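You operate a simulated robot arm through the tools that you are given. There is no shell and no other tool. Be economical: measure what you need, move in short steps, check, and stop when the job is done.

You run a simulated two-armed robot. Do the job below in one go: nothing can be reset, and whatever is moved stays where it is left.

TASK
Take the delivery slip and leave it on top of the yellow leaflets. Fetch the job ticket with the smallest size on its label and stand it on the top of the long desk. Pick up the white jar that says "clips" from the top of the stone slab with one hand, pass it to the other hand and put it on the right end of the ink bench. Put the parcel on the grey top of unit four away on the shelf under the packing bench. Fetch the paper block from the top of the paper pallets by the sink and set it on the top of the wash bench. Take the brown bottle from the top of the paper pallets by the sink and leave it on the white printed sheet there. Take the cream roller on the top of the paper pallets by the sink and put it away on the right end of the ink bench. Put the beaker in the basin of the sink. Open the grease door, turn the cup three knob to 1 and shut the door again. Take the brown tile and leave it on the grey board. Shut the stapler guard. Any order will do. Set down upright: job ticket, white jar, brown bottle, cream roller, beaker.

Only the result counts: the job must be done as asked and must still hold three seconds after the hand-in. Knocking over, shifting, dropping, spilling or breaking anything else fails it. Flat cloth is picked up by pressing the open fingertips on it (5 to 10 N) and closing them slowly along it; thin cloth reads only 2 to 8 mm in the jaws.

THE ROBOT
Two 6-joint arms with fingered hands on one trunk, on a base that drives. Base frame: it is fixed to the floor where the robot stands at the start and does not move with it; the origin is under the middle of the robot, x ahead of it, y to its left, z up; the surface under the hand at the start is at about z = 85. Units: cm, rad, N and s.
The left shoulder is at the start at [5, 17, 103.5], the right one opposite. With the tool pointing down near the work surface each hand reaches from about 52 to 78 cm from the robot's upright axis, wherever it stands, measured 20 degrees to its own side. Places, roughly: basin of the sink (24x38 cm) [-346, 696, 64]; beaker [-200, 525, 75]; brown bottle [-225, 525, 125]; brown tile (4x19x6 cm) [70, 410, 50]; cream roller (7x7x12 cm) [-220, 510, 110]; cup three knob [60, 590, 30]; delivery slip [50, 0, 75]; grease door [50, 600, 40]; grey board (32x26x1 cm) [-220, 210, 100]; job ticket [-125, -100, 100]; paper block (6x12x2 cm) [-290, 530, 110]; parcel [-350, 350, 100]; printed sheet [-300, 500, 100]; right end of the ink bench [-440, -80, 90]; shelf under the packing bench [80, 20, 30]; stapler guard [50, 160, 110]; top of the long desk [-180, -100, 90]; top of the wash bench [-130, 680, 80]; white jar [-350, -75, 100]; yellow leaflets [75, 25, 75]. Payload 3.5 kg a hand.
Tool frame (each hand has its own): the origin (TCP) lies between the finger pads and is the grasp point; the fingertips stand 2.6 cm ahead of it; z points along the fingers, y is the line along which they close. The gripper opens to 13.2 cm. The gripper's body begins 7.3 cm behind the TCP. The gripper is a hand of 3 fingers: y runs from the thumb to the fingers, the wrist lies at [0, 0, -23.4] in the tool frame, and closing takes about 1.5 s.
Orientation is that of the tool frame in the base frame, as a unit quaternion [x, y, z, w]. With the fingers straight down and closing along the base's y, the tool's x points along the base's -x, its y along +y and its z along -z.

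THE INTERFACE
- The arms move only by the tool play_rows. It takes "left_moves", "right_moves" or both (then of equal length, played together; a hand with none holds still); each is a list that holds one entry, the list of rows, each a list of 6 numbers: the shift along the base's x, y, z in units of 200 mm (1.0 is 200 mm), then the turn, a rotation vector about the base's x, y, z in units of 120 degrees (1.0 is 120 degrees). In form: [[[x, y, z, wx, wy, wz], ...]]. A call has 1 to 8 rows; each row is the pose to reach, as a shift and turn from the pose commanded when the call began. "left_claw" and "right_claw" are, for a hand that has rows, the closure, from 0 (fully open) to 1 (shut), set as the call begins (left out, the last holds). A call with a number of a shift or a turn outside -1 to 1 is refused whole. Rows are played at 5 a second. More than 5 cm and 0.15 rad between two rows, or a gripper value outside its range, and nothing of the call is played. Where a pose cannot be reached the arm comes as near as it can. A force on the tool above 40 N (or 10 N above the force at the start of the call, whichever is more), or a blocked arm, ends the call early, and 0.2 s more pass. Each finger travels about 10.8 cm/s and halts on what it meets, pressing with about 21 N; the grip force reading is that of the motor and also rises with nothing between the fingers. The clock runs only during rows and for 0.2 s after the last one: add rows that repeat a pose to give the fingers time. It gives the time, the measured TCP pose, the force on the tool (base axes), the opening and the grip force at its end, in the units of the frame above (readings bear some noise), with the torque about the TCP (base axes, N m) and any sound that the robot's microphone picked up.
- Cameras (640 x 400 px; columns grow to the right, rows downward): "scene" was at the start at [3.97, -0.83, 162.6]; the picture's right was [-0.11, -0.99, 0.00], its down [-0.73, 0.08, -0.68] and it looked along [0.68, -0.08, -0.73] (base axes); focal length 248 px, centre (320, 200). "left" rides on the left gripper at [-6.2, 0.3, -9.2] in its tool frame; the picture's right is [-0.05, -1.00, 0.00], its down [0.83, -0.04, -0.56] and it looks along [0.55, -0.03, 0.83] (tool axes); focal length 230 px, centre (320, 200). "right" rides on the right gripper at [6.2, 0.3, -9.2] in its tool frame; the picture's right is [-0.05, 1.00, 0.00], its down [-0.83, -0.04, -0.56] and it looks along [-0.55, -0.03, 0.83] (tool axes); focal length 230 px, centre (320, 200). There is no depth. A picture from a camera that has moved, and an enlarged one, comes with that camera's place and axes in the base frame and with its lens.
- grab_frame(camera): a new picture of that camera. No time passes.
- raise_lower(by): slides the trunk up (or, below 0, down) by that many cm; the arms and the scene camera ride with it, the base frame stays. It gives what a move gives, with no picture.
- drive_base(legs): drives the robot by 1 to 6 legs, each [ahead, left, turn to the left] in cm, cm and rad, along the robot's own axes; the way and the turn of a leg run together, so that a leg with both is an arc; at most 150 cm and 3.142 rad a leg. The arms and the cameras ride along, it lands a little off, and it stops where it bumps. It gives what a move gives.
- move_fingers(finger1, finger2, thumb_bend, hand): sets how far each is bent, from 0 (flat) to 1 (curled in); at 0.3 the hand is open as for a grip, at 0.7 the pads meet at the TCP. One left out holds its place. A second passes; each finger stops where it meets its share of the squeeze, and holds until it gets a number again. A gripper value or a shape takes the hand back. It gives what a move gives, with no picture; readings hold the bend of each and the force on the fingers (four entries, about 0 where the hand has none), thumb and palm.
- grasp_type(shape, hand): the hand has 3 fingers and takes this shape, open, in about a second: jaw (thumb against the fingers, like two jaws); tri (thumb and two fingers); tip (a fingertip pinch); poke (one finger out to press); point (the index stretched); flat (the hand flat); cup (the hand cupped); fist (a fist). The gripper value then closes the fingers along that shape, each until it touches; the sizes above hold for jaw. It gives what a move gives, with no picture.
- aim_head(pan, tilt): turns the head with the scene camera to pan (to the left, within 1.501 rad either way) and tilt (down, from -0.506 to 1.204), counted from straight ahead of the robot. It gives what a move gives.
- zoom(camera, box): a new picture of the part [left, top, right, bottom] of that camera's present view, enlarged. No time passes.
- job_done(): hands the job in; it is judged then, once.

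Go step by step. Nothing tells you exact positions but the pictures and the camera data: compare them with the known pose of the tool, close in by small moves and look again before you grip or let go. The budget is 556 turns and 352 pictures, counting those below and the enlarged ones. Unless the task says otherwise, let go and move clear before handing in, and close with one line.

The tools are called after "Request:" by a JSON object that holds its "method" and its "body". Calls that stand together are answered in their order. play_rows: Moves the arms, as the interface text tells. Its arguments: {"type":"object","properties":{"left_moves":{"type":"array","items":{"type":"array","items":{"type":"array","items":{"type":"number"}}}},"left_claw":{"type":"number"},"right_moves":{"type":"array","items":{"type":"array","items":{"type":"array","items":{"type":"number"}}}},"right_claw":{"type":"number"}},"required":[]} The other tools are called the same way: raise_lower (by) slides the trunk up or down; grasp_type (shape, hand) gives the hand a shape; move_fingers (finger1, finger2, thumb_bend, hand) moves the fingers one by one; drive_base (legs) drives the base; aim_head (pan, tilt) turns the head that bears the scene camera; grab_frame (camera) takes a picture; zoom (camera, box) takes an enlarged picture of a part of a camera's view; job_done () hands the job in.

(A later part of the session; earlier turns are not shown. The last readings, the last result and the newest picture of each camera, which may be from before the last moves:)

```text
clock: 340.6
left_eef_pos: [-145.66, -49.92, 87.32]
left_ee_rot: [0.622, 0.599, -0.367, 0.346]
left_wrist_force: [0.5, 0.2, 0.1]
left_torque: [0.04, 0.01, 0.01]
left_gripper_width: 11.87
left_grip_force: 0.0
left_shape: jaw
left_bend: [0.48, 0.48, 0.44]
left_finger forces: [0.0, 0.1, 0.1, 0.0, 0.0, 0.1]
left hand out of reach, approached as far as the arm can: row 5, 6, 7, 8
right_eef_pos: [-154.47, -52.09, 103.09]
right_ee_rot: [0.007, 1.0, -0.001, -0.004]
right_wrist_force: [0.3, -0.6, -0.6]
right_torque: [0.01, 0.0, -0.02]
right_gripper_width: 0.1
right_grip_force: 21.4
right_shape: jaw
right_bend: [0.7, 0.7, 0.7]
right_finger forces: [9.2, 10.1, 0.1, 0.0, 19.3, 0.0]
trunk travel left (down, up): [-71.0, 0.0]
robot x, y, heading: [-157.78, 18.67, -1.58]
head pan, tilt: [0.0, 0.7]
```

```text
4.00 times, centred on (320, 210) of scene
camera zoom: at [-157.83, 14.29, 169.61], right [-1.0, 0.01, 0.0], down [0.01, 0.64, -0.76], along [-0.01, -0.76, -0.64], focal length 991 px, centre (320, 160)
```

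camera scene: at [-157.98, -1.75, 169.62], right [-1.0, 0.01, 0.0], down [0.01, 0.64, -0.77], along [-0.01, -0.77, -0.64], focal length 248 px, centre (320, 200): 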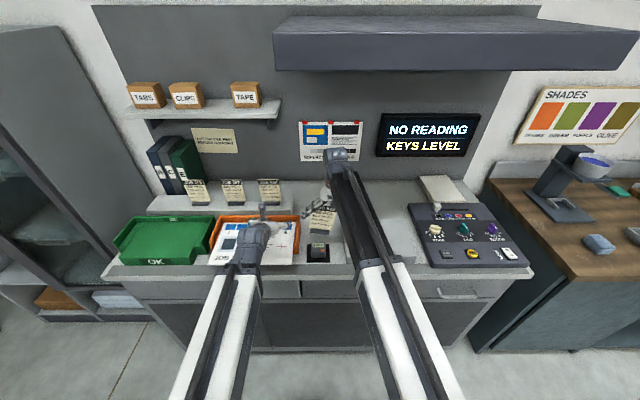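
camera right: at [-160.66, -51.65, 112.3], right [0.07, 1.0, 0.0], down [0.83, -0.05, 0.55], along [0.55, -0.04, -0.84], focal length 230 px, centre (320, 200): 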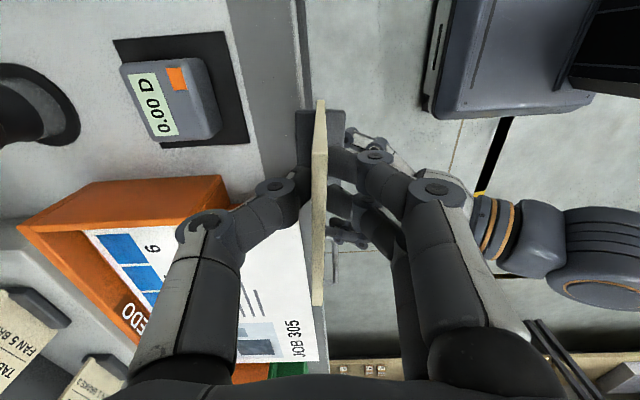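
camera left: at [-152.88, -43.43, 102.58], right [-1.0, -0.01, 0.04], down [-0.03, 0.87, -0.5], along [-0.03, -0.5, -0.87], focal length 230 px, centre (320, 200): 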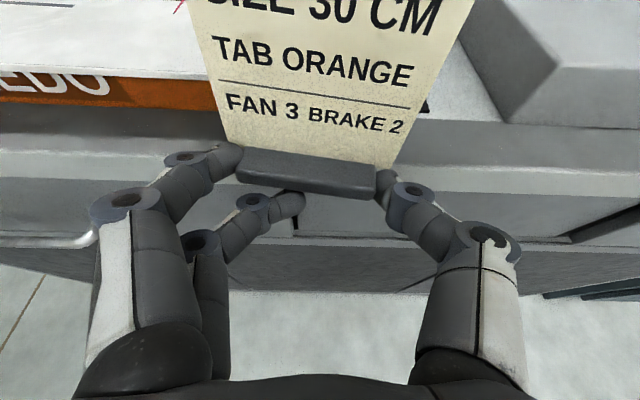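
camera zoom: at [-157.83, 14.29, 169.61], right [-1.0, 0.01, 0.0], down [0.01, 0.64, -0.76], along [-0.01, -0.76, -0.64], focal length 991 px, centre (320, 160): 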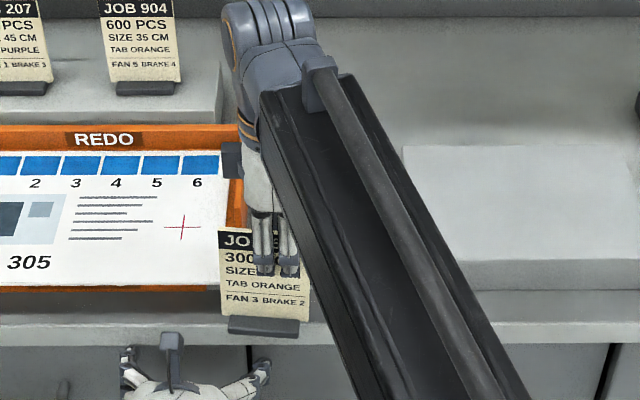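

The right hand holds the ticket well. Restore the left hand up and vertical, and raise the ticket.

Request:
{"method": "play_rows", "body": {"left_moves": [[[0.05, 0.05, 0.15, 0, 0, 0], [0.1, 0.05, 0.35, 0.065, 0, 0], [0.15, 0.05, 0.55, 0.13, 0, 0], [0.2, 0.05, 0.75, 0.195, 0, 0], [0.25, 0.05, 0.95, 0.26, 0, 0], [0.3, 0.05, 1, 0.325, 0, 0], [0.3, 0.05, 1, 0.39, 0, 0], [0.3, 0.05, 1, 0.455, 0, 0]]], "right_moves": [[[0, 0, 0.05, 0, 0, 0], [0, 0, 0.1, 0, 0, 0], [0, 0, 0.2, 0, 0, 0], [0, 0, 0.3, 0, 0, 0], [0, 0, 0.37, 0, 0, 0], [0, 0, 0.37, 0, 0, 0], [0, 0, 0.37, 0, 0, 0], [0, 0, 0.37, 0, 0, 0]]]}}

Request:
{"method": "drive_base", "body": {"legs": [[0, -2, 0], [35, 0, 0]]}}

Request:
{"method": "grab_frame", "body": {"camera": "right"}}

Request:
{"method": "zoom", "body": {"camera": "scene", "box": [240, 140, 400, 240]}}

```text
clock: 342.4
left_eef_pos: [-138.54, -47.23, 104.96]
left_ee_rot: [0.709, 0.701, -0.057, 0.051]
left_wrist_force: [-0.6, -0.6, -0.4]
left_torque: [-0.02, 0.02, -0.01]
left_gripper_width: 11.84
left_grip_force: 0.0
left_shape: jaw
left_bend: [0.48, 0.48, 0.44]
left_finger forces: [0.1, 0.0, 0.0, 0.0, 0.1, 0.0]
left hand out of reach, approached as far as the arm can: row 1
right_eef_pos: [-154.78, -51.78, 110.53]
right_ee_rot: [0.007, 1.0, -0.002, -0.002]
right_wrist_force: [-0.4, 0.5, -1.3]
right_torque: [-0.02, 0.03, 0.01]
right_gripper_width: 0.08
right_grip_force: 20.9
right_shape: jaw
right_bend: [0.7, 0.7, 0.7]
right_finger forces: [9.2, 10.1, 0.0, 0.0, 19.3, 0.0]
right hand out of reach, approached as far as the arm can: row 5, 6, 7, 8
trunk travel left (down, up): [-71.0, 0.0]
robot x, y, heading: [-157.86, 18.76, -1.578]
head pan, tilt: [0.0, 0.7]
```

```text
clock: 345.0
left_eef_pos: [-140.74, -82.21, 104.83]
left_ee_rot: [0.708, 0.702, -0.058, 0.051]
left_wrist_force: [0.3, 0.2, -0.6]
left_torque: [0.0, -0.03, -0.01]
left_gripper_width: 11.88
left_grip_force: 0.1
left_shape: jaw
left_bend: [0.48, 0.48, 0.44]
left_finger forces: [0.0, 0.0, 0.0, 0.0, 0.0, 0.0]
right_eef_pos: [-157.03, -86.76, 110.4]
right_ee_rot: [0.007, 1.0, -0.002, -0.003]
right_wrist_force: [0.0, -0.5, -0.7]
right_torque: [0.02, -0.03, 0.0]
right_gripper_width: 0.11
right_grip_force: 20.9
right_shape: jaw
right_bend: [0.7, 0.7, 0.7]
right_finger forces: [9.2, 10.1, 0.0, 0.1, 19.3, 0.0]
trunk travel left (down, up): [-71.0, 0.0]
robot x, y, heading: [-160.3, -16.18, -1.577]
head pan, tilt: [0.0, 0.7]
```

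```text
160 pictures are left
camera right: at [-163.01, -86.24, 119.73], right [0.07, 1.0, 0.0], down [0.83, -0.05, 0.55], along [0.55, -0.04, -0.84], focal length 230 px, centre (320, 200)
```

right: 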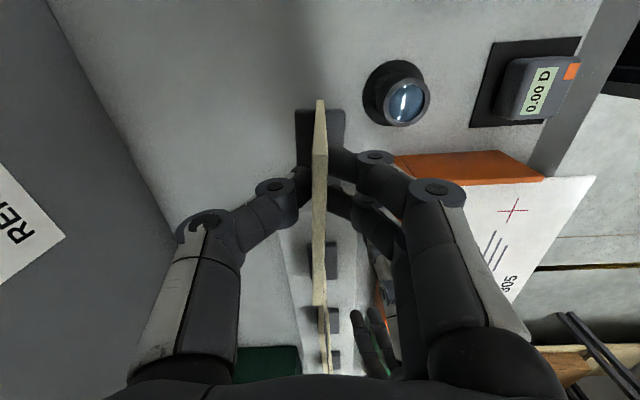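

```text
4.00 times, centred on (320, 190) of scene
camera zoom: at [-160.12, -20.66, 169.61], right [-1.0, 0.01, 0.0], down [0.01, 0.64, -0.76], along [-0.01, -0.76, -0.64], focal length 991 px, centre (320, 240)
```

zoom: 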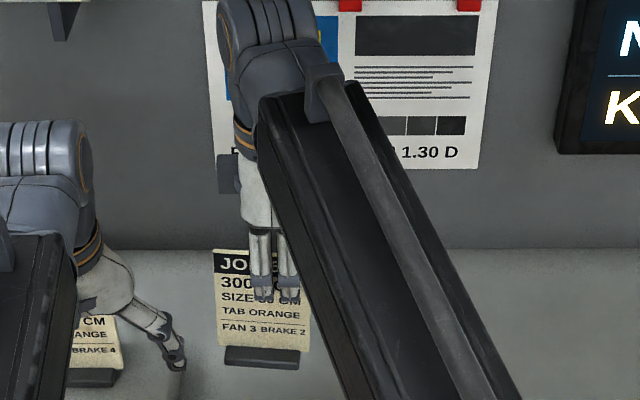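

The left hand is close to ticket 904; raise it first, then lower the ticket.

Request:
{"method": "play_rows", "body": {"left_moves": [[[0, 0.05, 0.2, 0, 0, 0], [0, 0.1, 0.4, 0, 0, 0], [0, 0.2, 0.5, 0, 0, 0], [0, 0.4, 0.5, 0, 0, 0]]]}}

Request:
{"method": "play_rows", "body": {"right_moves": [[[0, 0, -0.1, 0, 0, 0], [0, 0, -0.2, 0, 0, 0], [0, 0, -0.3, 0, 0, 0], [0, 0, -0.36, 0, 0, 0]]]}}

Request:
{"method": "zoom", "body": {"camera": "scene", "box": [240, 140, 400, 240]}}

```text
clock: 346.0
left_eef_pos: [-140.69, -73.92, 114.96]
left_ee_rot: [0.708, 0.702, -0.059, 0.052]
left_wrist_force: [0.3, -0.7, 0.3]
left_torque: [-0.01, 0.04, 0.01]
left_gripper_width: 11.89
left_grip_force: 0.1
left_shape: jaw
left_bend: [0.48, 0.48, 0.44]
left_finger forces: [0.1, 0.1, 0.0, 0.0, 0.0, 0.0]
right_eef_pos: [-156.99, -86.53, 110.43]
right_ee_rot: [0.007, 1.0, -0.002, -0.004]
right_wrist_force: [0.2, 1.2, -0.4]
right_torque: [0.03, 0.03, -0.03]
right_gripper_width: 0.1
right_grip_force: 20.8
right_shape: jaw
right_bend: [0.7, 0.7, 0.7]
right_finger forces: [9.2, 10.2, 0.0, 0.0, 19.3, 0.0]
trunk travel left (down, up): [-71.0, 0.0]
robot x, y, heading: [-160.1, -16.12, -1.579]
head pan, tilt: [0.0, 0.7]
```

```text
clock: 347.0
left_eef_pos: [-140.56, -73.96, 114.94]
left_ee_rot: [0.708, 0.702, -0.057, 0.051]
left_wrist_force: [0.2, -0.7, 0.0]
left_torque: [0.01, 0.0, 0.0]
left_gripper_width: 11.85
left_grip_force: 0.0
left_shape: jaw
left_bend: [0.48, 0.48, 0.44]
left_finger forces: [0.0, 0.0, 0.0, 0.1, 0.0, 0.0]
right_eef_pos: [-156.94, -86.57, 103.43]
right_ee_rot: [0.008, 1.0, -0.003, -0.004]
right_wrist_force: [-0.8, 0.2, -1.6]
right_torque: [-0.04, 0.0, -0.04]
right_gripper_width: 0.08
right_grip_force: 20.7
right_shape: jaw
right_bend: [0.7, 0.7, 0.7]
right_finger forces: [9.1, 10.2, 0.0, 0.0, 19.1, 0.0]
trunk travel left (down, up): [-71.0, 0.0]
robot x, y, heading: [-160.38, -15.7, -1.576]
head pan, tilt: [0.0, 0.7]
```

```text
4.00 times, centred on (320, 190) of scene
camera zoom: at [-160.12, -20.54, 169.62], right [-1.0, 0.01, 0.0], down [0.01, 0.64, -0.76], along [-0.01, -0.76, -0.64], focal length 991 px, centre (320, 240)
```

zoom: 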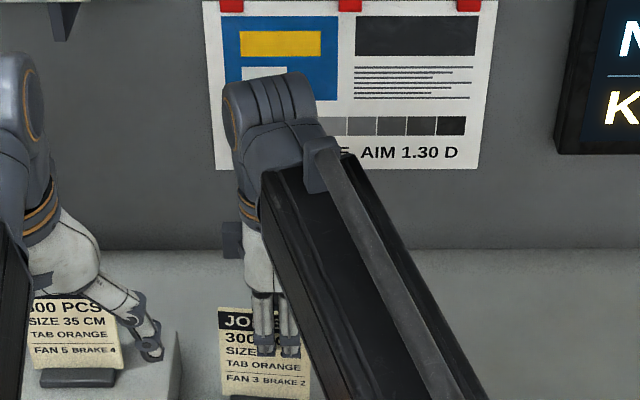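

Roll it 5° to level, then lower to contact.

Request:
{"method": "play_rows", "body": {"right_moves": [[[0, 0, 0, 0, 0.045, 0], [0, 0, -0.03, 0, 0.045, 0], [0, 0, -0.06, 0, 0.045, 0]]]}}

Request:
{"method": "zoom", "body": {"camera": "scene", "box": [260, 190, 360, 252]}}

```text
clock: 347.8
left_eef_pos: [-140.64, -74.05, 115.05]
left_ee_rot: [0.708, 0.702, -0.058, 0.052]
left_wrist_force: [0.0, 0.2, -0.4]
left_torque: [0.0, 0.01, 0.02]
left_gripper_width: 11.88
left_grip_force: 0.1
left_shape: jaw
left_bend: [0.48, 0.48, 0.44]
left_finger forces: [0.0, 0.0, 0.0, 0.0, 0.0, 0.0]
right_eef_pos: [-156.95, -86.61, 102.24]
right_ee_rot: [0.007, 0.999, -0.001, -0.051]
right_wrist_force: [-0.1, 0.5, -0.5]
right_torque: [-0.02, 0.0, 0.0]
right_gripper_width: 0.1
right_grip_force: 20.8
right_shape: jaw
right_bend: [0.7, 0.7, 0.7]
right_finger forces: [9.2, 10.1, 0.0, 0.0, 19.1, 0.1]
trunk travel left (down, up): [-71.0, 0.0]
robot x, y, heading: [-160.14, -16.06, -1.579]
head pan, tilt: [0.0, 0.7]
```

```text
6.40 times, centred on (310, 221) of scene
camera zoom: at [-160.12, -20.54, 169.62], right [-1.0, 0.01, 0.0], down [0.01, 0.64, -0.76], along [-0.01, -0.76, -0.64], focal length 1586 px, centre (384, 66)
```

zoom: 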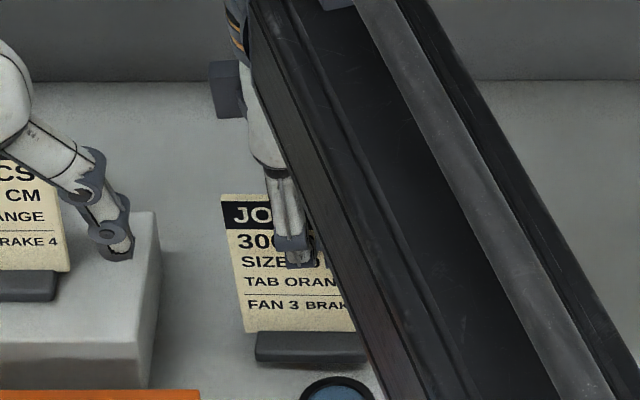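

Level. Continue lowering in small steps.

Request:
{"method": "play_rows", "body": {"right_moves": [[[0, 0, -0.03, 0, 0, 0], [0, 0, -0.06, 0, 0, 0]]]}}

Request:
{"method": "play_rows", "body": {"right_moves": [[[0, 0, -0.02, 0, 0, 0], [0, 0, -0.04, 0, 0, 0]]]}}

Request:
{"method": "zoom", "body": {"camera": "scene", "box": [260, 190, 360, 252]}}

```text
clock: 348.4
left_eef_pos: [-140.71, -73.94, 115.05]
left_ee_rot: [0.708, 0.702, -0.059, 0.053]
left_wrist_force: [-0.5, -0.4, 0.8]
left_torque: [0.03, 0.02, -0.01]
left_gripper_width: 11.89
left_grip_force: 0.1
left_shape: jaw
left_bend: [0.48, 0.48, 0.44]
left_finger forces: [0.0, 0.0, 0.0, 0.0, 0.0, 0.0]
right_eef_pos: [-156.97, -86.58, 101.02]
right_ee_rot: [0.006, 0.999, -0.003, -0.05]
right_wrist_force: [-1.0, -0.3, 3.5]
right_torque: [0.02, -0.08, 0.0]
right_gripper_width: 0.1
right_grip_force: 20.4
right_shape: jaw
right_bend: [0.7, 0.7, 0.7]
right_finger forces: [9.1, 11.6, 0.0, 0.0, 20.7, 0.1]
trunk travel left (down, up): [-71.0, 0.0]
robot x, y, heading: [-160.0, -16.11, -1.579]
head pan, tilt: [0.0, 0.7]
```

```text
clock: 349.2
left_eef_pos: [-140.73, -73.96, 114.92]
left_ee_rot: [0.708, 0.702, -0.06, 0.052]
left_wrist_force: [-0.2, 0.1, -0.3]
left_torque: [0.04, 0.01, 0.0]
left_gripper_width: 11.88
left_grip_force: 0.1
left_shape: jaw
left_bend: [0.48, 0.48, 0.44]
left_finger forces: [0.1, 0.1, 0.0, 0.1, 0.1, 0.1]
right_eef_pos: [-157.0, -86.69, 100.75]
right_ee_rot: [0.007, 0.999, -0.006, -0.051]
right_wrist_force: [-1.0, 4.1, 22.1]
right_torque: [0.11, -0.01, -0.04]
right_gripper_width: 0.35
right_grip_force: 21.0
right_shape: jaw
right_bend: [0.71, 0.71, 0.72]
right_finger forces: [12.7, 14.6, 0.1, 0.0, 23.3, 0.0]
trunk travel left (down, up): [-71.0, 0.0]
robot x, y, heading: [-160.33, -15.93, -1.58]
head pan, tilt: [0.0, 0.7]
stopped in row 2 (right hand): the force on the tool passed its limit at 41 N (the readings are from after the stop); the commanded pose is now the measured one
```

```text
6.40 times, centred on (310, 221) of scene
camera zoom: at [-160.13, -20.29, 169.61], right [-1.0, 0.01, 0.0], down [0.01, 0.64, -0.77], along [-0.01, -0.77, -0.64], focal length 1586 px, centre (384, 66)
```

zoom: 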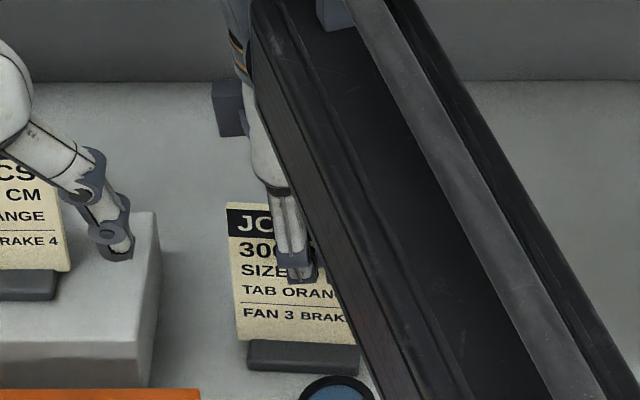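

Seated on the desk. Ease up slightly, open and rise.

Request:
{"method": "play_rows", "body": {"right_moves": [[[0, 0, 0.01, 0, 0, 0], [0, 0, 0.015, 0, 0, 0]]]}}

Request:
{"method": "play_rows", "body": {"right_moves": [[[0, 0, 0, 0, 0, 0], [0, 0, 0, 0, 0, 0], [0, 0, 0, 0, 0, 0], [0, 0, 0.05, 0, 0, 0], [0, 0, 0.2, 0, 0, 0], [0, 0, 0.35, 0, 0, 0], [0, 0, 0.45, 0, 0, 0]]], "right_claw": 0.6}}

Request:
{"method": "zoom", "body": {"camera": "scene", "box": [240, 140, 400, 240]}}

Request:
{"method": "grab_frame", "body": {"camera": "right"}}

```text
clock: 349.8
left_eef_pos: [-140.74, -73.81, 114.96]
left_ee_rot: [0.708, 0.702, -0.059, 0.052]
left_wrist_force: [-0.5, -0.1, -0.1]
left_torque: [0.02, -0.02, -0.02]
left_gripper_width: 11.89
left_grip_force: 0.1
left_shape: jaw
left_bend: [0.48, 0.48, 0.44]
left_finger forces: [0.1, 0.0, 0.0, 0.0, 0.0, 0.0]
right_eef_pos: [-156.96, -86.73, 100.79]
right_ee_rot: [0.007, 0.999, -0.005, -0.051]
right_wrist_force: [-2.3, 3.7, 16.8]
right_torque: [0.1, 0.01, -0.02]
right_gripper_width: 0.35
right_grip_force: 20.9
right_shape: jaw
right_bend: [0.71, 0.71, 0.72]
right_finger forces: [12.3, 14.3, 0.1, 0.0, 22.6, 0.1]
trunk travel left (down, up): [-71.0, 0.0]
robot x, y, heading: [-160.25, -16.25, -1.583]
head pan, tilt: [0.0, 0.7]
```

```text
clock: 351.4
left_eef_pos: [-140.63, -74.03, 114.92]
left_ee_rot: [0.708, 0.702, -0.059, 0.052]
left_wrist_force: [-0.2, 0.1, -0.1]
left_torque: [0.01, 0.0, -0.02]
left_gripper_width: 11.86
left_grip_force: 0.1
left_shape: jaw
left_bend: [0.48, 0.48, 0.44]
left_finger forces: [0.0, 0.0, 0.1, 0.0, 0.1, 0.0]
right_eef_pos: [-157.08, -86.36, 109.79]
right_ee_rot: [0.006, 0.999, -0.008, -0.049]
right_wrist_force: [0.0, 0.0, -0.2]
right_torque: [0.01, 0.01, -0.02]
right_gripper_width: 5.23
right_grip_force: 0.0
right_shape: jaw
right_bend: [0.73, 0.73, 0.7]
right_finger forces: [0.0, 0.0, 0.0, 0.0, 0.0, 0.1]
right hand out of reach, approached as far as the arm can: row 7
trunk travel left (down, up): [-71.0, 0.0]
robot x, y, heading: [-160.04, -15.94, -1.581]
head pan, tilt: [0.0, 0.7]
```

```text
4.00 times, centred on (320, 190) of scene
camera zoom: at [-160.13, -20.52, 169.61], right [-1.0, 0.01, 0.0], down [0.01, 0.64, -0.76], along [-0.01, -0.76, -0.64], focal length 991 px, centre (320, 240)
```

zoom: 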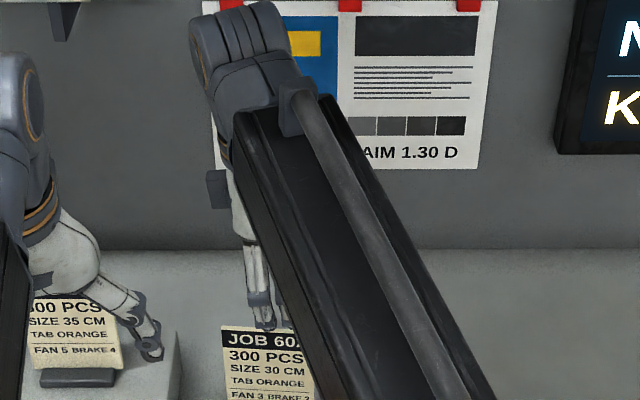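

```text
154 pictures are left
camera right: at [-162.31, -85.76, 119.44], right [0.07, 1.0, -0.02], down [0.88, -0.05, 0.47], along [0.47, -0.05, -0.88], focal length 230 px, centre (320, 200)
```

right: 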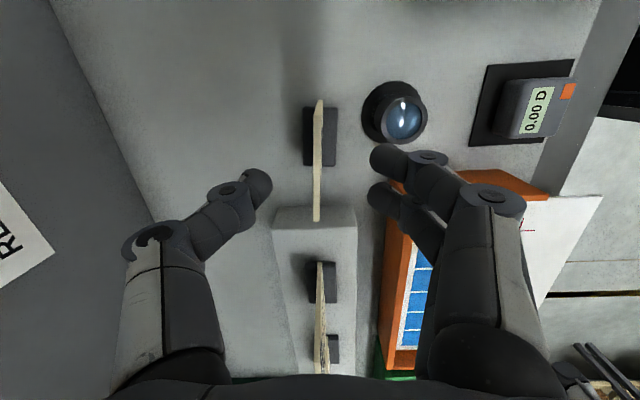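

Ticket 602 stands on the desk. Back away, restore the right hand's orientation, and head back to the main aisle.

Request:
{"method": "drive_base", "body": {"legs": [[-40, 0, 0]]}}

Request:
{"method": "play_rows", "body": {"right_moves": [[[-0.1, 0, 0, 0, -0.045, 0], [-0.2, 0, 0, 0, -0.045, -0.06], [-0.3, 0, 0, 0, -0.045, -0.12], [-0.4, 0, 0, 0, -0.045, -0.18], [-0.5, 0, 0, 0, -0.045, -0.24], [-0.6, 0, 0, 0, -0.045, -0.3], [-0.7, 0, 0, 0, -0.045, -0.36], [-0.8, 0, 0, 0, -0.045, -0.42]]]}}

Request:
{"method": "play_rows", "body": {"right_moves": [[[0, 0, 0, 0, 0, -0.07], [0, 0, 0, 0, 0, -0.14], [0, 0, 0, 0, 0, -0.21], [0, 0, 0, 0, 0, -0.28], [0, 0, 0, 0, 0, -0.32]]]}}

Request:
{"method": "aim_head", "body": {"pan": -0.1, "tilt": 0.65}}

Request:
{"method": "grab_frame", "body": {"camera": "scene"}}

```text
clock: 353.9
left_eef_pos: [-140.19, -33.93, 114.99]
left_ee_rot: [0.706, 0.704, -0.058, 0.052]
left_wrist_force: [0.3, 0.8, 0.4]
left_torque: [-0.03, 0.02, 0.0]
left_gripper_width: 11.85
left_grip_force: 0.0
left_shape: jaw
left_bend: [0.48, 0.48, 0.44]
left_finger forces: [0.1, 0.0, 0.0, 0.0, 0.0, 0.0]
right_eef_pos: [-156.54, -46.55, 109.62]
right_ee_rot: [0.004, 0.999, -0.006, -0.05]
right_wrist_force: [-0.5, -0.1, 0.0]
right_torque: [0.0, 0.0, 0.0]
right_gripper_width: 5.21
right_grip_force: 0.0
right_shape: jaw
right_bend: [0.73, 0.73, 0.7]
right_finger forces: [0.1, 0.0, 0.1, 0.0, 0.0, 0.1]
trunk travel left (down, up): [-71.0, 0.0]
robot x, y, heading: [-160.05, 23.88, -1.576]
head pan, tilt: [0.0, 0.7]
```

```text
clock: 355.7
left_eef_pos: [-140.12, -34.13, 114.95]
left_ee_rot: [0.707, 0.703, -0.058, 0.052]
left_wrist_force: [0.2, -0.2, -0.5]
left_torque: [0.0, 0.0, 0.02]
left_gripper_width: 11.86
left_grip_force: 0.0
left_shape: jaw
left_bend: [0.48, 0.48, 0.44]
left_finger forces: [0.0, 0.1, 0.0, 0.1, 0.0, 0.1]
right_eef_pos: [-172.6, -46.46, 109.62]
right_ee_rot: [0.43, 0.903, 0.016, -0.003]
right_wrist_force: [-0.2, -0.4, -0.2]
right_torque: [0.02, 0.02, 0.01]
right_gripper_width: 5.24
right_grip_force: 0.0
right_shape: jaw
right_bend: [0.73, 0.73, 0.7]
right_finger forces: [0.0, 0.0, 0.0, 0.1, 0.1, 0.0]
trunk travel left (down, up): [-71.0, 0.0]
robot x, y, heading: [-159.71, 23.74, -1.572]
head pan, tilt: [0.0, 0.7]
```

```text
clock: 356.9
left_eef_pos: [-140.02, -34.03, 114.96]
left_ee_rot: [0.706, 0.704, -0.058, 0.051]
left_wrist_force: [0.0, 0.0, 0.3]
left_torque: [0.02, 0.03, -0.01]
left_gripper_width: 11.9
left_grip_force: 0.0
left_shape: jaw
left_bend: [0.48, 0.48, 0.44]
left_finger forces: [0.0, 0.0, 0.0, 0.0, 0.0, 0.1]
right_eef_pos: [-172.57, -46.56, 109.67]
right_ee_rot: [0.703, 0.711, 0.015, 0.003]
right_wrist_force: [0.7, 0.8, 0.5]
right_torque: [-0.01, 0.01, -0.01]
right_gripper_width: 5.25
right_grip_force: 0.0
right_shape: jaw
right_bend: [0.73, 0.73, 0.7]
right_finger forces: [0.1, 0.0, 0.0, 0.0, 0.1, 0.0]
trunk travel left (down, up): [-71.0, 0.0]
robot x, y, heading: [-160.02, 23.87, -1.574]
head pan, tilt: [0.0, 0.7]
```

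```text
clock: 357.6
left_eef_pos: [-140.16, -34.07, 114.94]
left_ee_rot: [0.707, 0.703, -0.058, 0.052]
left_wrist_force: [-0.6, -0.7, -0.3]
left_torque: [-0.04, -0.02, 0.01]
left_gripper_width: 11.88
left_grip_force: 0.1
left_shape: jaw
left_bend: [0.48, 0.48, 0.44]
left_finger forces: [0.0, 0.1, 0.0, 0.1, 0.0, 0.0]
right_eef_pos: [-172.49, -46.56, 109.58]
right_ee_rot: [0.702, 0.712, 0.015, 0.003]
right_wrist_force: [-1.5, 0.0, 0.2]
right_torque: [0.01, -0.02, 0.0]
right_gripper_width: 5.26
right_grip_force: 0.0
right_shape: jaw
right_bend: [0.73, 0.73, 0.7]
right_finger forces: [0.0, 0.1, 0.0, 0.0, 0.1, 0.1]
trunk travel left (down, up): [-71.0, 0.0]
robot x, y, heading: [-160.45, 23.41, -1.576]
head pan, tilt: [-0.099, 0.649]
```

```text
153 pictures are left
camera scene: at [-160.75, 19.11, 170.05], right [-0.99, 0.1, 0.0], down [0.06, 0.6, -0.8], along [-0.08, -0.79, -0.6], focal length 248 px, centre (320, 200)
```

scene: 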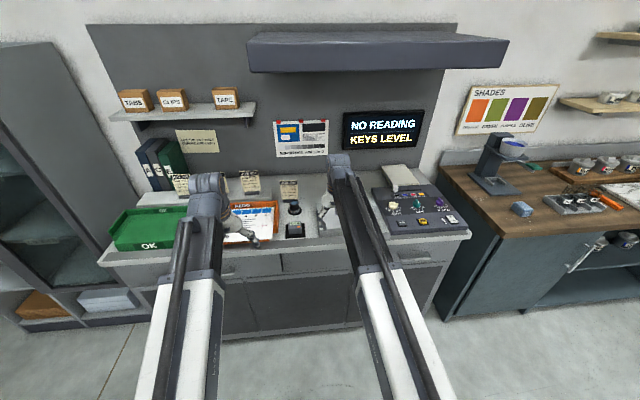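

All good. Drive back to the aisle and north, in stages.

Request:
{"method": "drive_base", "body": {"legs": [[-81, 0, 0.004], [0, 146, 0]]}}

Request:
{"method": "drive_base", "body": {"legs": [[-140, 0, 0], [-100, 0, 0]]}}

```text
clock: 368.9
left_eef_pos: [7.77, 48.7, 114.92]
left_ee_rot: [0.704, 0.706, -0.059, 0.053]
left_wrist_force: [1.0, 0.1, -0.1]
left_torque: [0.02, 0.02, 0.01]
left_gripper_width: 11.86
left_grip_force: 0.0
left_shape: jaw
left_bend: [0.48, 0.48, 0.44]
left_finger forces: [0.0, 0.0, 0.0, 0.0, 0.0, 0.0]
right_eef_pos: [-24.59, 36.13, 109.58]
right_ee_rot: [0.7, 0.714, 0.015, 0.004]
right_wrist_force: [-0.3, 0.0, 0.1]
right_torque: [0.0, -0.01, -0.01]
right_gripper_width: 5.24
right_grip_force: 0.0
right_shape: jaw
right_bend: [0.73, 0.73, 0.7]
right_finger forces: [0.0, 0.0, 0.0, 0.0, 0.0, 0.1]
trunk travel left (down, up): [-71.0, 0.0]
robot x, y, heading: [-12.51, 106.56, -1.57]
head pan, tilt: [-0.099, 0.649]
```

```text
clock: 380.6
left_eef_pos: [4.42, 289.18, 114.97]
left_ee_rot: [0.697, 0.712, -0.058, 0.053]
left_wrist_force: [-0.4, 0.6, -0.1]
left_torque: [-0.07, -0.03, 0.01]
left_gripper_width: 11.88
left_grip_force: 0.0
left_shape: jaw
left_bend: [0.48, 0.48, 0.44]
left_finger forces: [0.1, 0.0, 0.0, 0.1, 0.1, 0.0]
right_eef_pos: [-27.66, 275.92, 109.55]
right_ee_rot: [0.694, 0.72, 0.016, 0.002]
right_wrist_force: [0.1, 0.5, 1.0]
right_torque: [-0.05, -0.02, 0.02]
right_gripper_width: 5.24
right_grip_force: 0.0
right_shape: jaw
right_bend: [0.73, 0.73, 0.7]
right_finger forces: [0.0, 0.0, 0.1, 0.0, 0.0, 0.1]
trunk travel left (down, up): [-71.0, 0.0]
robot x, y, heading: [-16.92, 346.47, -1.544]
head pan, tilt: [-0.099, 0.649]
```

Request:
{"method": "drive_base", "body": {"legs": [[0, 5, -0.026], [-110, 0, 0], [-75, 0, 0], [0, 0, -1.57]]}}

Request:
{"method": "aim_head", "body": {"pan": 0, "tilt": 0.5}}

Request:
{"method": "grab_frame", "body": {"camera": "scene"}}

```text
clock: 394.3
left_eef_pos: [-67.41, 512.44, 114.94]
left_ee_rot: [0.997, 0.007, -0.078, -0.003]
left_wrist_force: [-0.2, -1.1, -0.3]
left_torque: [-0.03, 0.0, 0.03]
left_gripper_width: 11.86
left_grip_force: 0.0
left_shape: jaw
left_bend: [0.48, 0.48, 0.44]
left_finger forces: [0.0, 0.0, 0.0, 0.0, 0.0, 0.0]
right_eef_pos: [-80.34, 544.51, 109.57]
right_ee_rot: [1.0, 0.016, 0.009, 0.013]
right_wrist_force: [1.1, -0.6, -0.5]
right_torque: [0.01, 0.0, 0.04]
right_gripper_width: 5.24
right_grip_force: 0.0
right_shape: jaw
right_bend: [0.73, 0.73, 0.7]
right_finger forces: [0.0, 0.1, 0.0, 0.1, 0.1, 0.0]
trunk travel left (down, up): [-71.0, 0.0]
robot x, y, heading: [-9.99, 533.14, -3.126]
head pan, tilt: [-0.099, 0.649]
```

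```text
clock: 395.0
left_eef_pos: [-67.23, 512.43, 114.91]
left_ee_rot: [0.997, 0.007, -0.078, -0.004]
left_wrist_force: [0.6, -0.4, -0.2]
left_torque: [0.03, 0.0, 0.0]
left_gripper_width: 11.86
left_grip_force: 0.1
left_shape: jaw
left_bend: [0.48, 0.48, 0.44]
left_finger forces: [0.0, 0.0, 0.0, 0.0, 0.0, 0.0]
right_eef_pos: [-80.32, 544.68, 109.65]
right_ee_rot: [1.0, 0.016, 0.008, 0.013]
right_wrist_force: [1.0, -0.4, 0.0]
right_torque: [0.0, 0.0, -0.02]
right_gripper_width: 5.23
right_grip_force: 0.0
right_shape: jaw
right_bend: [0.73, 0.73, 0.7]
right_finger forces: [0.1, 0.1, 0.0, 0.0, 0.1, 0.0]
trunk travel left (down, up): [-71.0, 0.0]
robot x, y, heading: [-10.05, 533.06, -3.125]
head pan, tilt: [0.0, 0.499]
```

```text
152 pictures are left
camera scene: at [-14.93, 533.28, 171.38], right [-0.02, 1.0, 0.0], down [0.48, 0.01, -0.88], along [-0.88, -0.01, -0.48], focal length 248 px, centre (320, 200)
```

scene: 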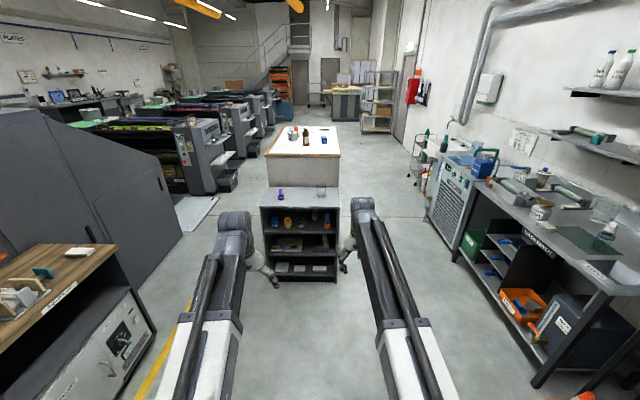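

The rack with the beaker is straight ahead. Approach it.

Request:
{"method": "drive_base", "body": {"legs": [[0, 17, -0.016], [110, 0, 0]]}}

Request:
{"method": "grab_frame", "body": {"camera": "right"}}

Request:
{"method": "aim_head", "body": {"pan": -0.1, "tilt": 0.8}}

Request:
{"method": "grab_frame", "body": {"camera": "scene"}}

```text
clock: 401.6
left_eef_pos: [-177.09, 495.37, 114.95]
left_ee_rot: [0.997, 0.004, -0.078, -0.004]
left_wrist_force: [-0.5, 0.0, -0.1]
left_torque: [0.0, -0.01, -0.01]
left_gripper_width: 11.87
left_grip_force: 0.0
left_shape: jaw
left_bend: [0.48, 0.48, 0.44]
left_finger forces: [0.0, 0.1, 0.1, 0.0, 0.1, 0.0]
right_eef_pos: [-189.89, 527.59, 109.69]
right_ee_rot: [1.0, 0.013, 0.009, 0.013]
right_wrist_force: [-0.8, -0.3, 0.3]
right_torque: [-0.01, -0.01, -0.02]
right_gripper_width: 5.24
right_grip_force: 0.0
right_shape: jaw
right_bend: [0.73, 0.73, 0.7]
right_finger forces: [0.0, 0.1, 0.0, 0.0, 0.0, 0.1]
trunk travel left (down, up): [-71.0, 0.0]
robot x, y, heading: [-119.33, 515.85, -3.132]
head pan, tilt: [0.0, 0.499]
```

```text
151 pictures are left
camera right: at [-183.9, 527.66, 118.92], right [-0.03, -1.0, 0.02], down [-0.84, 0.04, 0.54], along [-0.54, -0.01, -0.84], focal length 230 px, centre (320, 200)
```

right: 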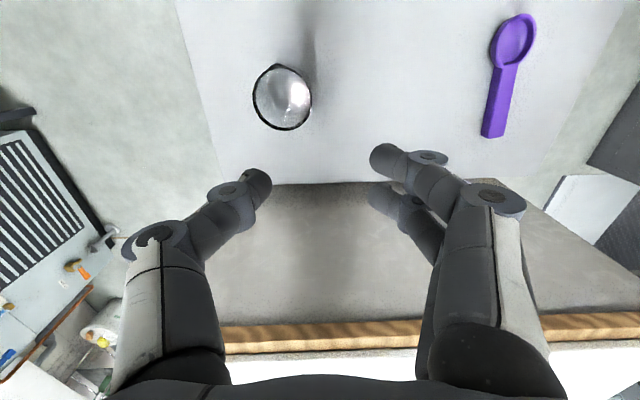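

```text
clock: 402.4
left_eef_pos: [-177.03, 495.29, 114.93]
left_ee_rot: [0.997, 0.004, -0.077, -0.004]
left_wrist_force: [-1.3, 0.1, -0.3]
left_torque: [-0.01, 0.01, -0.02]
left_gripper_width: 11.86
left_grip_force: 0.0
left_shape: jaw
left_bend: [0.48, 0.48, 0.44]
left_finger forces: [0.1, 0.0, 0.0, 0.0, 0.0, 0.0]
right_eef_pos: [-189.95, 527.65, 109.63]
right_ee_rot: [1.0, 0.013, 0.009, 0.013]
right_wrist_force: [-0.4, -0.7, 0.3]
right_torque: [-0.02, 0.0, -0.04]
right_gripper_width: 5.22
right_grip_force: 0.1
right_shape: jaw
right_bend: [0.73, 0.73, 0.7]
right_finger forces: [0.0, 0.0, 0.0, 0.1, 0.0, 0.1]
trunk travel left (down, up): [-71.0, 0.0]
robot x, y, heading: [-119.7, 515.82, -3.134]
head pan, tilt: [-0.099, 0.799]
```

```text
150 pictures are left
camera scene: at [-123.48, 516.72, 168.8], right [0.09, 1.0, 0.0], down [0.71, -0.06, -0.7], along [-0.69, 0.06, -0.72], focal length 248 px, centre (320, 200)
```

scene: 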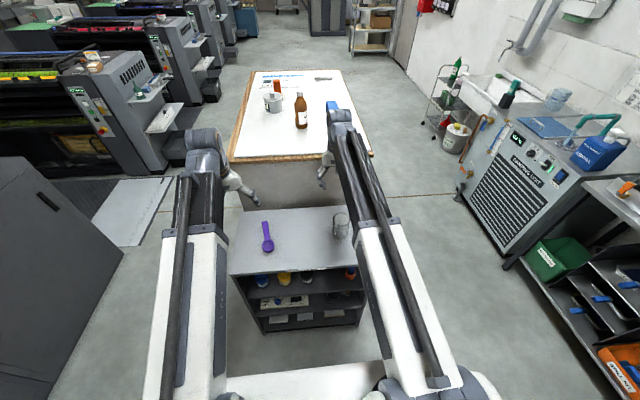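

Beaker centre is about (-188.6,531.6), rim z≈86. Open the right hand and descend above it.

Request:
{"method": "play_rows", "body": {"right_moves": [[[0.03, 0.1, 0, 0, 0, 0], [0.065, 0.2, -0.15, 0, 0, 0], [0.065, 0.2, -0.35, 0, 0, 0], [0.065, 0.2, -0.55, 0, 0, 0], [0.065, 0.2, -0.7, 0, 0, 0]]], "right_claw": 0.1}}

Request:
{"method": "grab_frame", "body": {"camera": "right"}}

```text
clock: 403.6
left_eef_pos: [-176.89, 495.43, 114.81]
left_ee_rot: [0.997, 0.004, -0.077, -0.004]
left_wrist_force: [0.3, -1.0, 0.3]
left_torque: [0.0, -0.01, 0.01]
left_gripper_width: 11.88
left_grip_force: 0.0
left_shape: jaw
left_bend: [0.48, 0.48, 0.44]
left_finger forces: [0.0, 0.1, 0.1, 0.1, 0.0, 0.0]
right_eef_pos: [-188.57, 531.66, 95.47]
right_ee_rot: [1.0, 0.013, 0.009, 0.013]
right_wrist_force: [-0.4, -0.3, -0.7]
right_torque: [0.02, 0.0, -0.02]
right_gripper_width: 11.84
right_grip_force: 0.0
right_shape: jaw
right_bend: [0.48, 0.48, 0.44]
right_finger forces: [0.0, 0.0, 0.0, 0.0, 0.0, 0.1]
trunk travel left (down, up): [-71.0, 0.0]
robot x, y, heading: [-119.27, 516.01, -3.132]
head pan, tilt: [-0.099, 0.799]
```

```text
149 pictures are left
camera right: at [-182.55, 531.79, 104.82], right [-0.03, -1.0, 0.02], down [-0.84, 0.04, 0.54], along [-0.54, -0.01, -0.84], focal length 230 px, centre (320, 200)
```

right: 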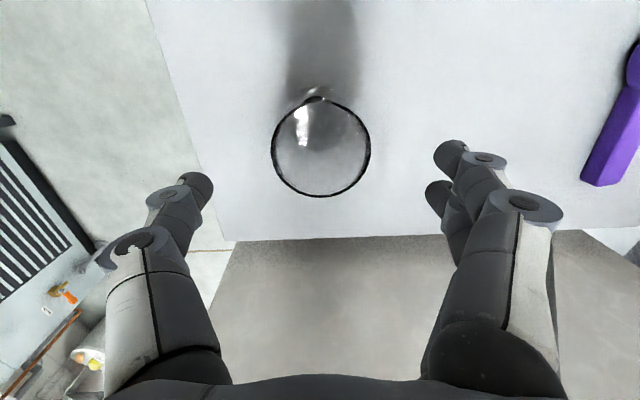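

Rim at z≈89.4, centre (-188.1,531.5), 6.8 cm wide. Descend to z≈84.5 and close.

Request:
{"method": "play_rows", "body": {"right_moves": [[[0.02, -0.01, -0.15, 0, 0, 0], [0.02, -0.01, -0.35, 0, 0, 0], [0.02, -0.01, -0.54, 0, 0, 0]]]}}

Request:
{"method": "grab_frame", "body": {"camera": "right"}}

Request:
{"method": "play_rows", "body": {"right_moves": [[[0, 0, 0, 0, 0, 0], [0, 0, 0, 0, 0, 0], [0, 0, 0, 0, 0, 0], [0, 0, 0, 0, 0, 0], [0, 0, 0, 0, 0, 0]]], "right_claw": 1}}

Request:
{"method": "grab_frame", "body": {"camera": "right"}}

```text
clock: 404.4
left_eef_pos: [-177.04, 495.3, 114.99]
left_ee_rot: [0.997, 0.005, -0.078, -0.004]
left_wrist_force: [-0.8, -0.3, -0.2]
left_torque: [-0.01, 0.0, -0.02]
left_gripper_width: 11.87
left_grip_force: 0.1
left_shape: jaw
left_bend: [0.48, 0.48, 0.44]
left_finger forces: [0.0, 0.0, 0.0, 0.0, 0.1, 0.0]
right_eef_pos: [-188.39, 531.4, 84.66]
right_ee_rot: [1.0, 0.013, 0.009, 0.013]
right_wrist_force: [0.4, -0.4, -0.3]
right_torque: [-0.04, -0.01, 0.03]
right_gripper_width: 11.89
right_grip_force: 0.2
right_shape: jaw
right_bend: [0.48, 0.48, 0.44]
right_finger forces: [0.1, 0.0, 0.0, 0.0, 0.0, 0.0]
trunk travel left (down, up): [-71.0, 0.0]
robot x, y, heading: [-119.61, 515.81, -3.127]
head pan, tilt: [-0.099, 0.799]
```

```text
148 pictures are left
camera right: at [-182.4, 531.58, 94.08], right [-0.03, -1.0, 0.02], down [-0.84, 0.04, 0.54], along [-0.54, -0.01, -0.84], focal length 230 px, centre (320, 200)
```

right: 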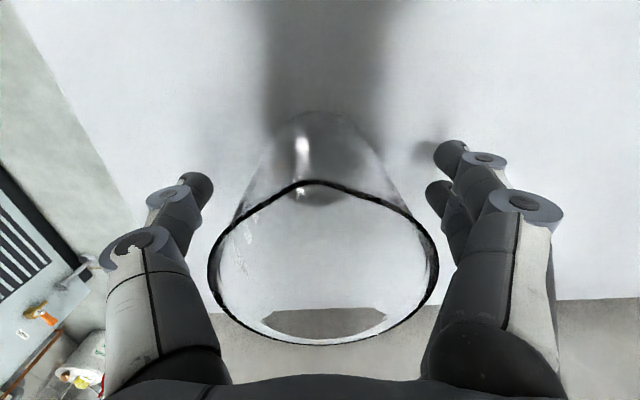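

```text
clock: 405.6
left_eef_pos: [-177.08, 495.39, 114.92]
left_ee_rot: [0.997, 0.004, -0.077, -0.004]
left_wrist_force: [0.0, -0.6, 0.0]
left_torque: [0.02, 0.04, 0.01]
left_gripper_width: 11.88
left_grip_force: 0.2
left_shape: jaw
left_bend: [0.48, 0.48, 0.44]
left_finger forces: [0.0, 0.0, 0.1, 0.0, 0.1, 0.1]
right_eef_pos: [-188.37, 531.39, 84.67]
right_ee_rot: [1.0, 0.013, 0.008, 0.013]
right_wrist_force: [0.1, -0.2, -0.6]
right_torque: [-0.02, 0.0, 0.02]
right_gripper_width: 5.94
right_grip_force: 20.7
right_shape: jaw
right_bend: [0.73, 0.73, 0.7]
right_finger forces: [9.5, 9.6, 0.0, 0.1, 18.5, 0.1]
trunk travel left (down, up): [-71.0, 0.0]
robot x, y, heading: [-119.32, 515.96, -3.133]
head pan, tilt: [-0.099, 0.799]
```

```text
147 pictures are left
camera right: at [-182.37, 531.59, 94.11], right [-0.03, -1.0, 0.02], down [-0.84, 0.04, 0.54], along [-0.54, -0.01, -0.84], focal length 230 px, centre (320, 200)
```

right: 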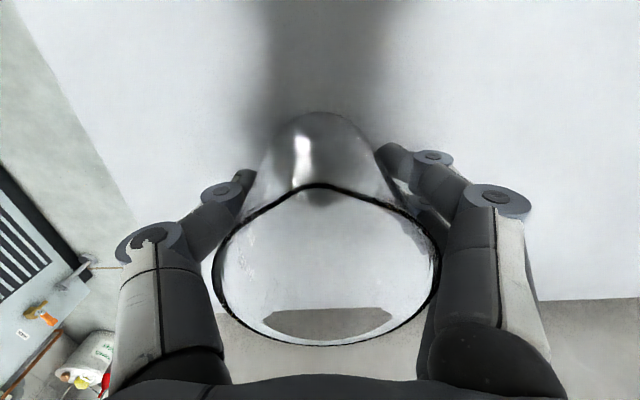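

Beaker gripped. Lift it, back off, and turn to face +y.

Request:
{"method": "play_rows", "body": {"right_moves": [[[0, 0, 0.1, 0, 0, 0], [0, 0, 0.25, 0, 0, 0], [0, 0, 0.45, 0, 0, 0], [0, 0, 0.65, 0, 0, 0], [0, 0, 0.85, 0, 0, 0], [0, 0, 1, 0, 0, 0]]]}}

Request:
{"method": "drive_base", "body": {"legs": [[-50, 0, 0], [0, -58, 0], [0, 0, -1.56]]}}

Request:
{"method": "aim_head", "body": {"pan": 0.9, "tilt": 0.6}}

Request:
{"method": "grab_frame", "body": {"camera": "scene"}}

Request:
{"method": "grab_frame", "body": {"camera": "right"}}

```text
clock: 407.0
left_eef_pos: [-177.01, 495.35, 114.94]
left_ee_rot: [0.997, 0.004, -0.079, -0.003]
left_wrist_force: [-0.1, 0.0, -0.2]
left_torque: [0.01, 0.02, -0.01]
left_gripper_width: 11.88
left_grip_force: 0.1
left_shape: jaw
left_bend: [0.48, 0.48, 0.44]
left_finger forces: [0.0, 0.0, 0.0, 0.0, 0.1, 0.0]
right_eef_pos: [-188.31, 531.25, 104.74]
right_ee_rot: [1.0, 0.014, 0.009, 0.012]
right_wrist_force: [0.2, 0.1, -1.0]
right_torque: [-0.02, 0.01, 0.03]
right_gripper_width: 5.96
right_grip_force: 21.0
right_shape: jaw
right_bend: [0.73, 0.73, 0.7]
right_finger forces: [9.4, 9.7, 0.0, 0.0, 18.5, 0.0]
trunk travel left (down, up): [-71.0, 0.0]
robot x, y, heading: [-119.22, 515.96, -3.13]
head pan, tilt: [-0.099, 0.799]
```

```text
clock: 416.7
left_eef_pos: [-91.37, 632.38, 114.97]
left_ee_rot: [0.711, -0.699, -0.052, -0.058]
left_wrist_force: [0.1, 0.1, -0.1]
left_torque: [0.01, 0.03, -0.01]
left_gripper_width: 11.85
left_grip_force: 0.1
left_shape: jaw
left_bend: [0.48, 0.48, 0.44]
left_finger forces: [0.0, 0.0, 0.1, 0.0, 0.1, 0.0]
right_eef_pos: [-55.63, 643.95, 104.71]
right_ee_rot: [0.719, -0.695, -0.003, 0.015]
right_wrist_force: [-0.5, 0.4, -1.2]
right_torque: [0.04, 0.0, 0.02]
right_gripper_width: 5.94
right_grip_force: 20.9
right_shape: jaw
right_bend: [0.73, 0.73, 0.7]
right_finger forces: [9.3, 9.8, 0.0, 0.0, 18.4, 0.0]
trunk travel left (down, up): [-71.0, 0.0]
robot x, y, heading: [-70.63, 575.05, 1.591]
head pan, tilt: [-0.099, 0.799]
```

```text
clock: 418.0
left_eef_pos: [-91.56, 632.35, 114.86]
left_ee_rot: [0.711, -0.699, -0.053, -0.057]
left_wrist_force: [-0.2, 0.2, -0.2]
left_torque: [0.02, 0.02, 0.02]
left_gripper_width: 11.88
left_grip_force: 0.1
left_shape: jaw
left_bend: [0.48, 0.48, 0.44]
left_finger forces: [0.0, 0.0, 0.0, 0.0, 0.0, 0.0]
right_eef_pos: [-55.64, 643.97, 104.71]
right_ee_rot: [0.72, -0.694, -0.003, 0.014]
right_wrist_force: [0.1, -0.5, -0.8]
right_torque: [0.0, -0.03, 0.04]
right_gripper_width: 5.91
right_grip_force: 21.2
right_shape: jaw
right_bend: [0.73, 0.73, 0.7]
right_finger forces: [9.3, 9.7, 0.0, 0.1, 18.6, 0.0]
trunk travel left (down, up): [-71.0, 0.0]
robot x, y, heading: [-70.64, 575.01, 1.592]
head pan, tilt: [0.901, 0.6]
```

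```text
146 pictures are left
camera scene: at [-77.35, 576.51, 170.48], right [0.61, 0.79, 0.0], down [0.45, -0.34, -0.82], along [-0.66, 0.5, -0.57], focal length 248 px, centre (320, 200)
```

scene: 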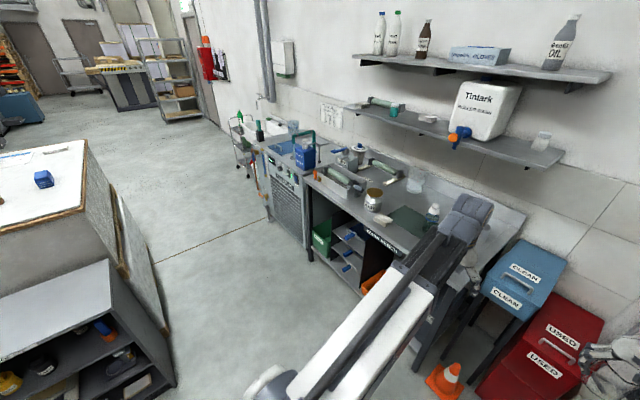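

```text
145 pictures are left
camera right: at [-55.51, 638.06, 114.05], right [-1.0, 0.02, 0.02], down [0.03, 0.84, 0.54], along [-0.01, 0.54, -0.84], focal length 230 px, centre (320, 200)
```

right: 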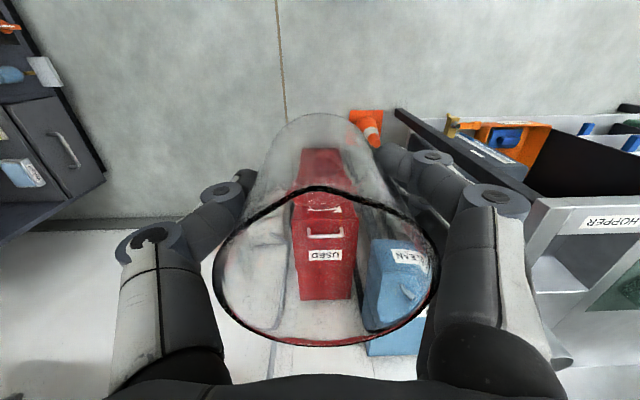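

I'll pull the right hand in, then slide left along the corridor at y≈590 toward the sink.

Request:
{"method": "play_rows", "body": {"right_moves": [[[0, -0.2, 0.05, 0, 0, 0], [0, -0.4, 0.1, 0, 0, 0], [0, -0.6, 0.2, 0, 0, 0], [0, -0.7, 0.3, 0, 0, 0]]]}}

Request:
{"method": "drive_base", "body": {"legs": [[15, 0, -0.02], [0, 130, 0], [0, 95, 0]]}}

Request:
{"method": "aim_head", "body": {"pan": 0.3, "tilt": 0.7}}

Request:
{"method": "grab_frame", "body": {"camera": "scene"}}

```text
clock: 419.0
left_eef_pos: [-91.46, 632.37, 114.96]
left_ee_rot: [0.711, -0.699, -0.053, -0.058]
left_wrist_force: [0.0, 0.3, 0.4]
left_torque: [-0.03, 0.0, -0.01]
left_gripper_width: 11.86
left_grip_force: 0.1
left_shape: jaw
left_bend: [0.48, 0.48, 0.44]
left_finger forces: [0.1, 0.1, 0.0, 0.0, 0.1, 0.0]
right_eef_pos: [-55.66, 629.91, 110.54]
right_ee_rot: [0.719, -0.694, -0.003, 0.015]
right_wrist_force: [0.2, -0.2, -1.2]
right_torque: [0.01, -0.04, -0.01]
right_gripper_width: 5.92
right_grip_force: 21.4
right_shape: jaw
right_bend: [0.73, 0.73, 0.7]
right_finger forces: [9.3, 9.8, 0.0, 0.0, 18.5, 0.1]
trunk travel left (down, up): [-71.0, 0.0]
robot x, y, heading: [-70.18, 575.01, 1.588]
head pan, tilt: [0.901, 0.6]
```

```text
clock: 431.1
left_eef_pos: [-318.92, 640.99, 114.88]
left_ee_rot: [0.717, -0.692, -0.053, -0.056]
left_wrist_force: [0.1, 0.4, -0.2]
left_torque: [0.02, 0.01, 0.01]
left_gripper_width: 11.89
left_grip_force: 0.0
left_shape: jaw
left_bend: [0.48, 0.48, 0.44]
left_finger forces: [0.1, 0.0, 0.0, 0.1, 0.1, 0.1]
right_eef_pos: [-283.05, 639.27, 110.6]
right_ee_rot: [0.726, -0.688, -0.002, 0.015]
right_wrist_force: [-0.4, 0.2, -0.4]
right_torque: [-0.03, -0.02, -0.02]
right_gripper_width: 5.94
right_grip_force: 21.7
right_shape: jaw
right_bend: [0.73, 0.73, 0.7]
right_finger forces: [9.3, 9.9, 0.0, 0.0, 18.5, 0.1]
trunk travel left (down, up): [-71.0, 0.0]
robot x, y, heading: [-296.65, 584.15, 1.615]
head pan, tilt: [0.901, 0.6]
```

```text
clock: 432.1
left_eef_pos: [-318.85, 641.06, 114.93]
left_ee_rot: [0.717, -0.693, -0.053, -0.057]
left_wrist_force: [0.1, -0.3, -0.3]
left_torque: [0.03, 0.03, 0.0]
left_gripper_width: 11.88
left_grip_force: 0.1
left_shape: jaw
left_bend: [0.48, 0.48, 0.44]
left_finger forces: [0.0, 0.0, 0.1, 0.1, 0.0, 0.1]
right_eef_pos: [-283.02, 639.27, 110.54]
right_ee_rot: [0.725, -0.689, -0.002, 0.016]
right_wrist_force: [-0.9, -0.1, -1.8]
right_torque: [-0.01, 0.02, 0.01]
right_gripper_width: 5.92
right_grip_force: 20.6
right_shape: jaw
right_bend: [0.73, 0.73, 0.7]
right_finger forces: [9.3, 9.7, 0.0, 0.0, 18.6, 0.0]
trunk travel left (down, up): [-71.0, 0.0]
robot x, y, heading: [-296.8, 584.41, 1.611]
head pan, tilt: [0.3, 0.7]
```

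```text
144 pictures are left
camera scene: at [-299.39, 588.24, 169.62], right [0.94, 0.33, 0.0], down [0.21, -0.61, -0.76], along [-0.25, 0.72, -0.64], focal length 248 px, centre (320, 200)
```

scene: 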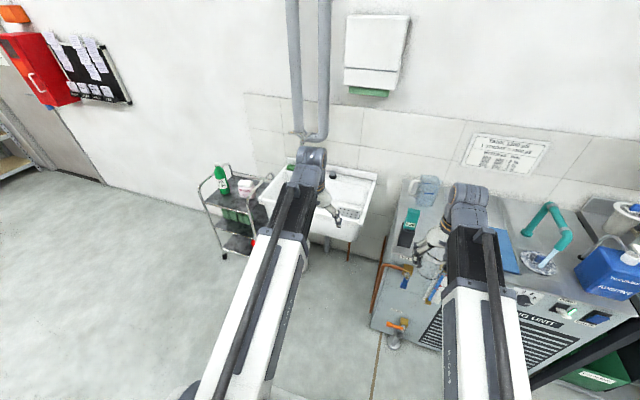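

Request:
{"method": "zoom", "body": {"camera": "scene", "box": [240, 140, 420, 252]}}

Request:
{"method": "grab_frame", "body": {"camera": "left"}}

```text
3.56 times, centred on (330, 196) of scene
camera zoom: at [-299.39, 588.24, 169.62], right [0.94, 0.33, 0.0], down [0.21, -0.61, -0.76], along [-0.25, 0.72, -0.64], focal length 881 px, centre (284, 214)
```

zoom: 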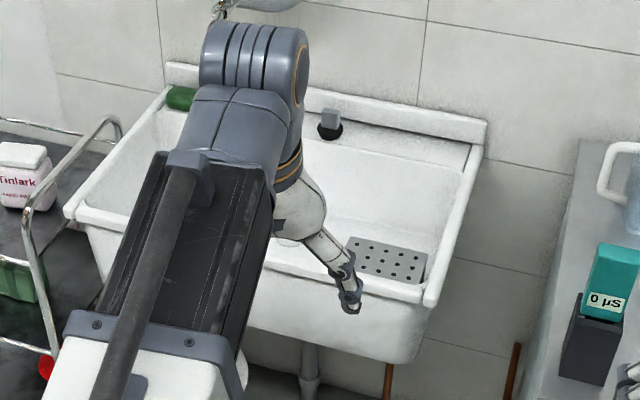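

```text
142 pictures are left
camera left: at [-319.37, 645.6, 124.97], right [1.0, 0.09, 0.02], down [0.07, -0.9, 0.42], along [0.05, -0.42, -0.91], focal length 230 px, centre (320, 200)
```

left: 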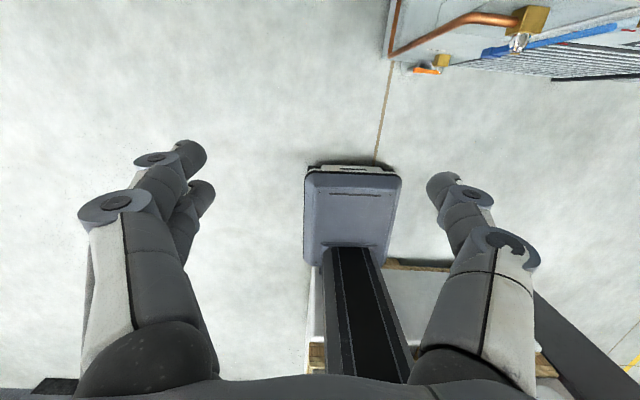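

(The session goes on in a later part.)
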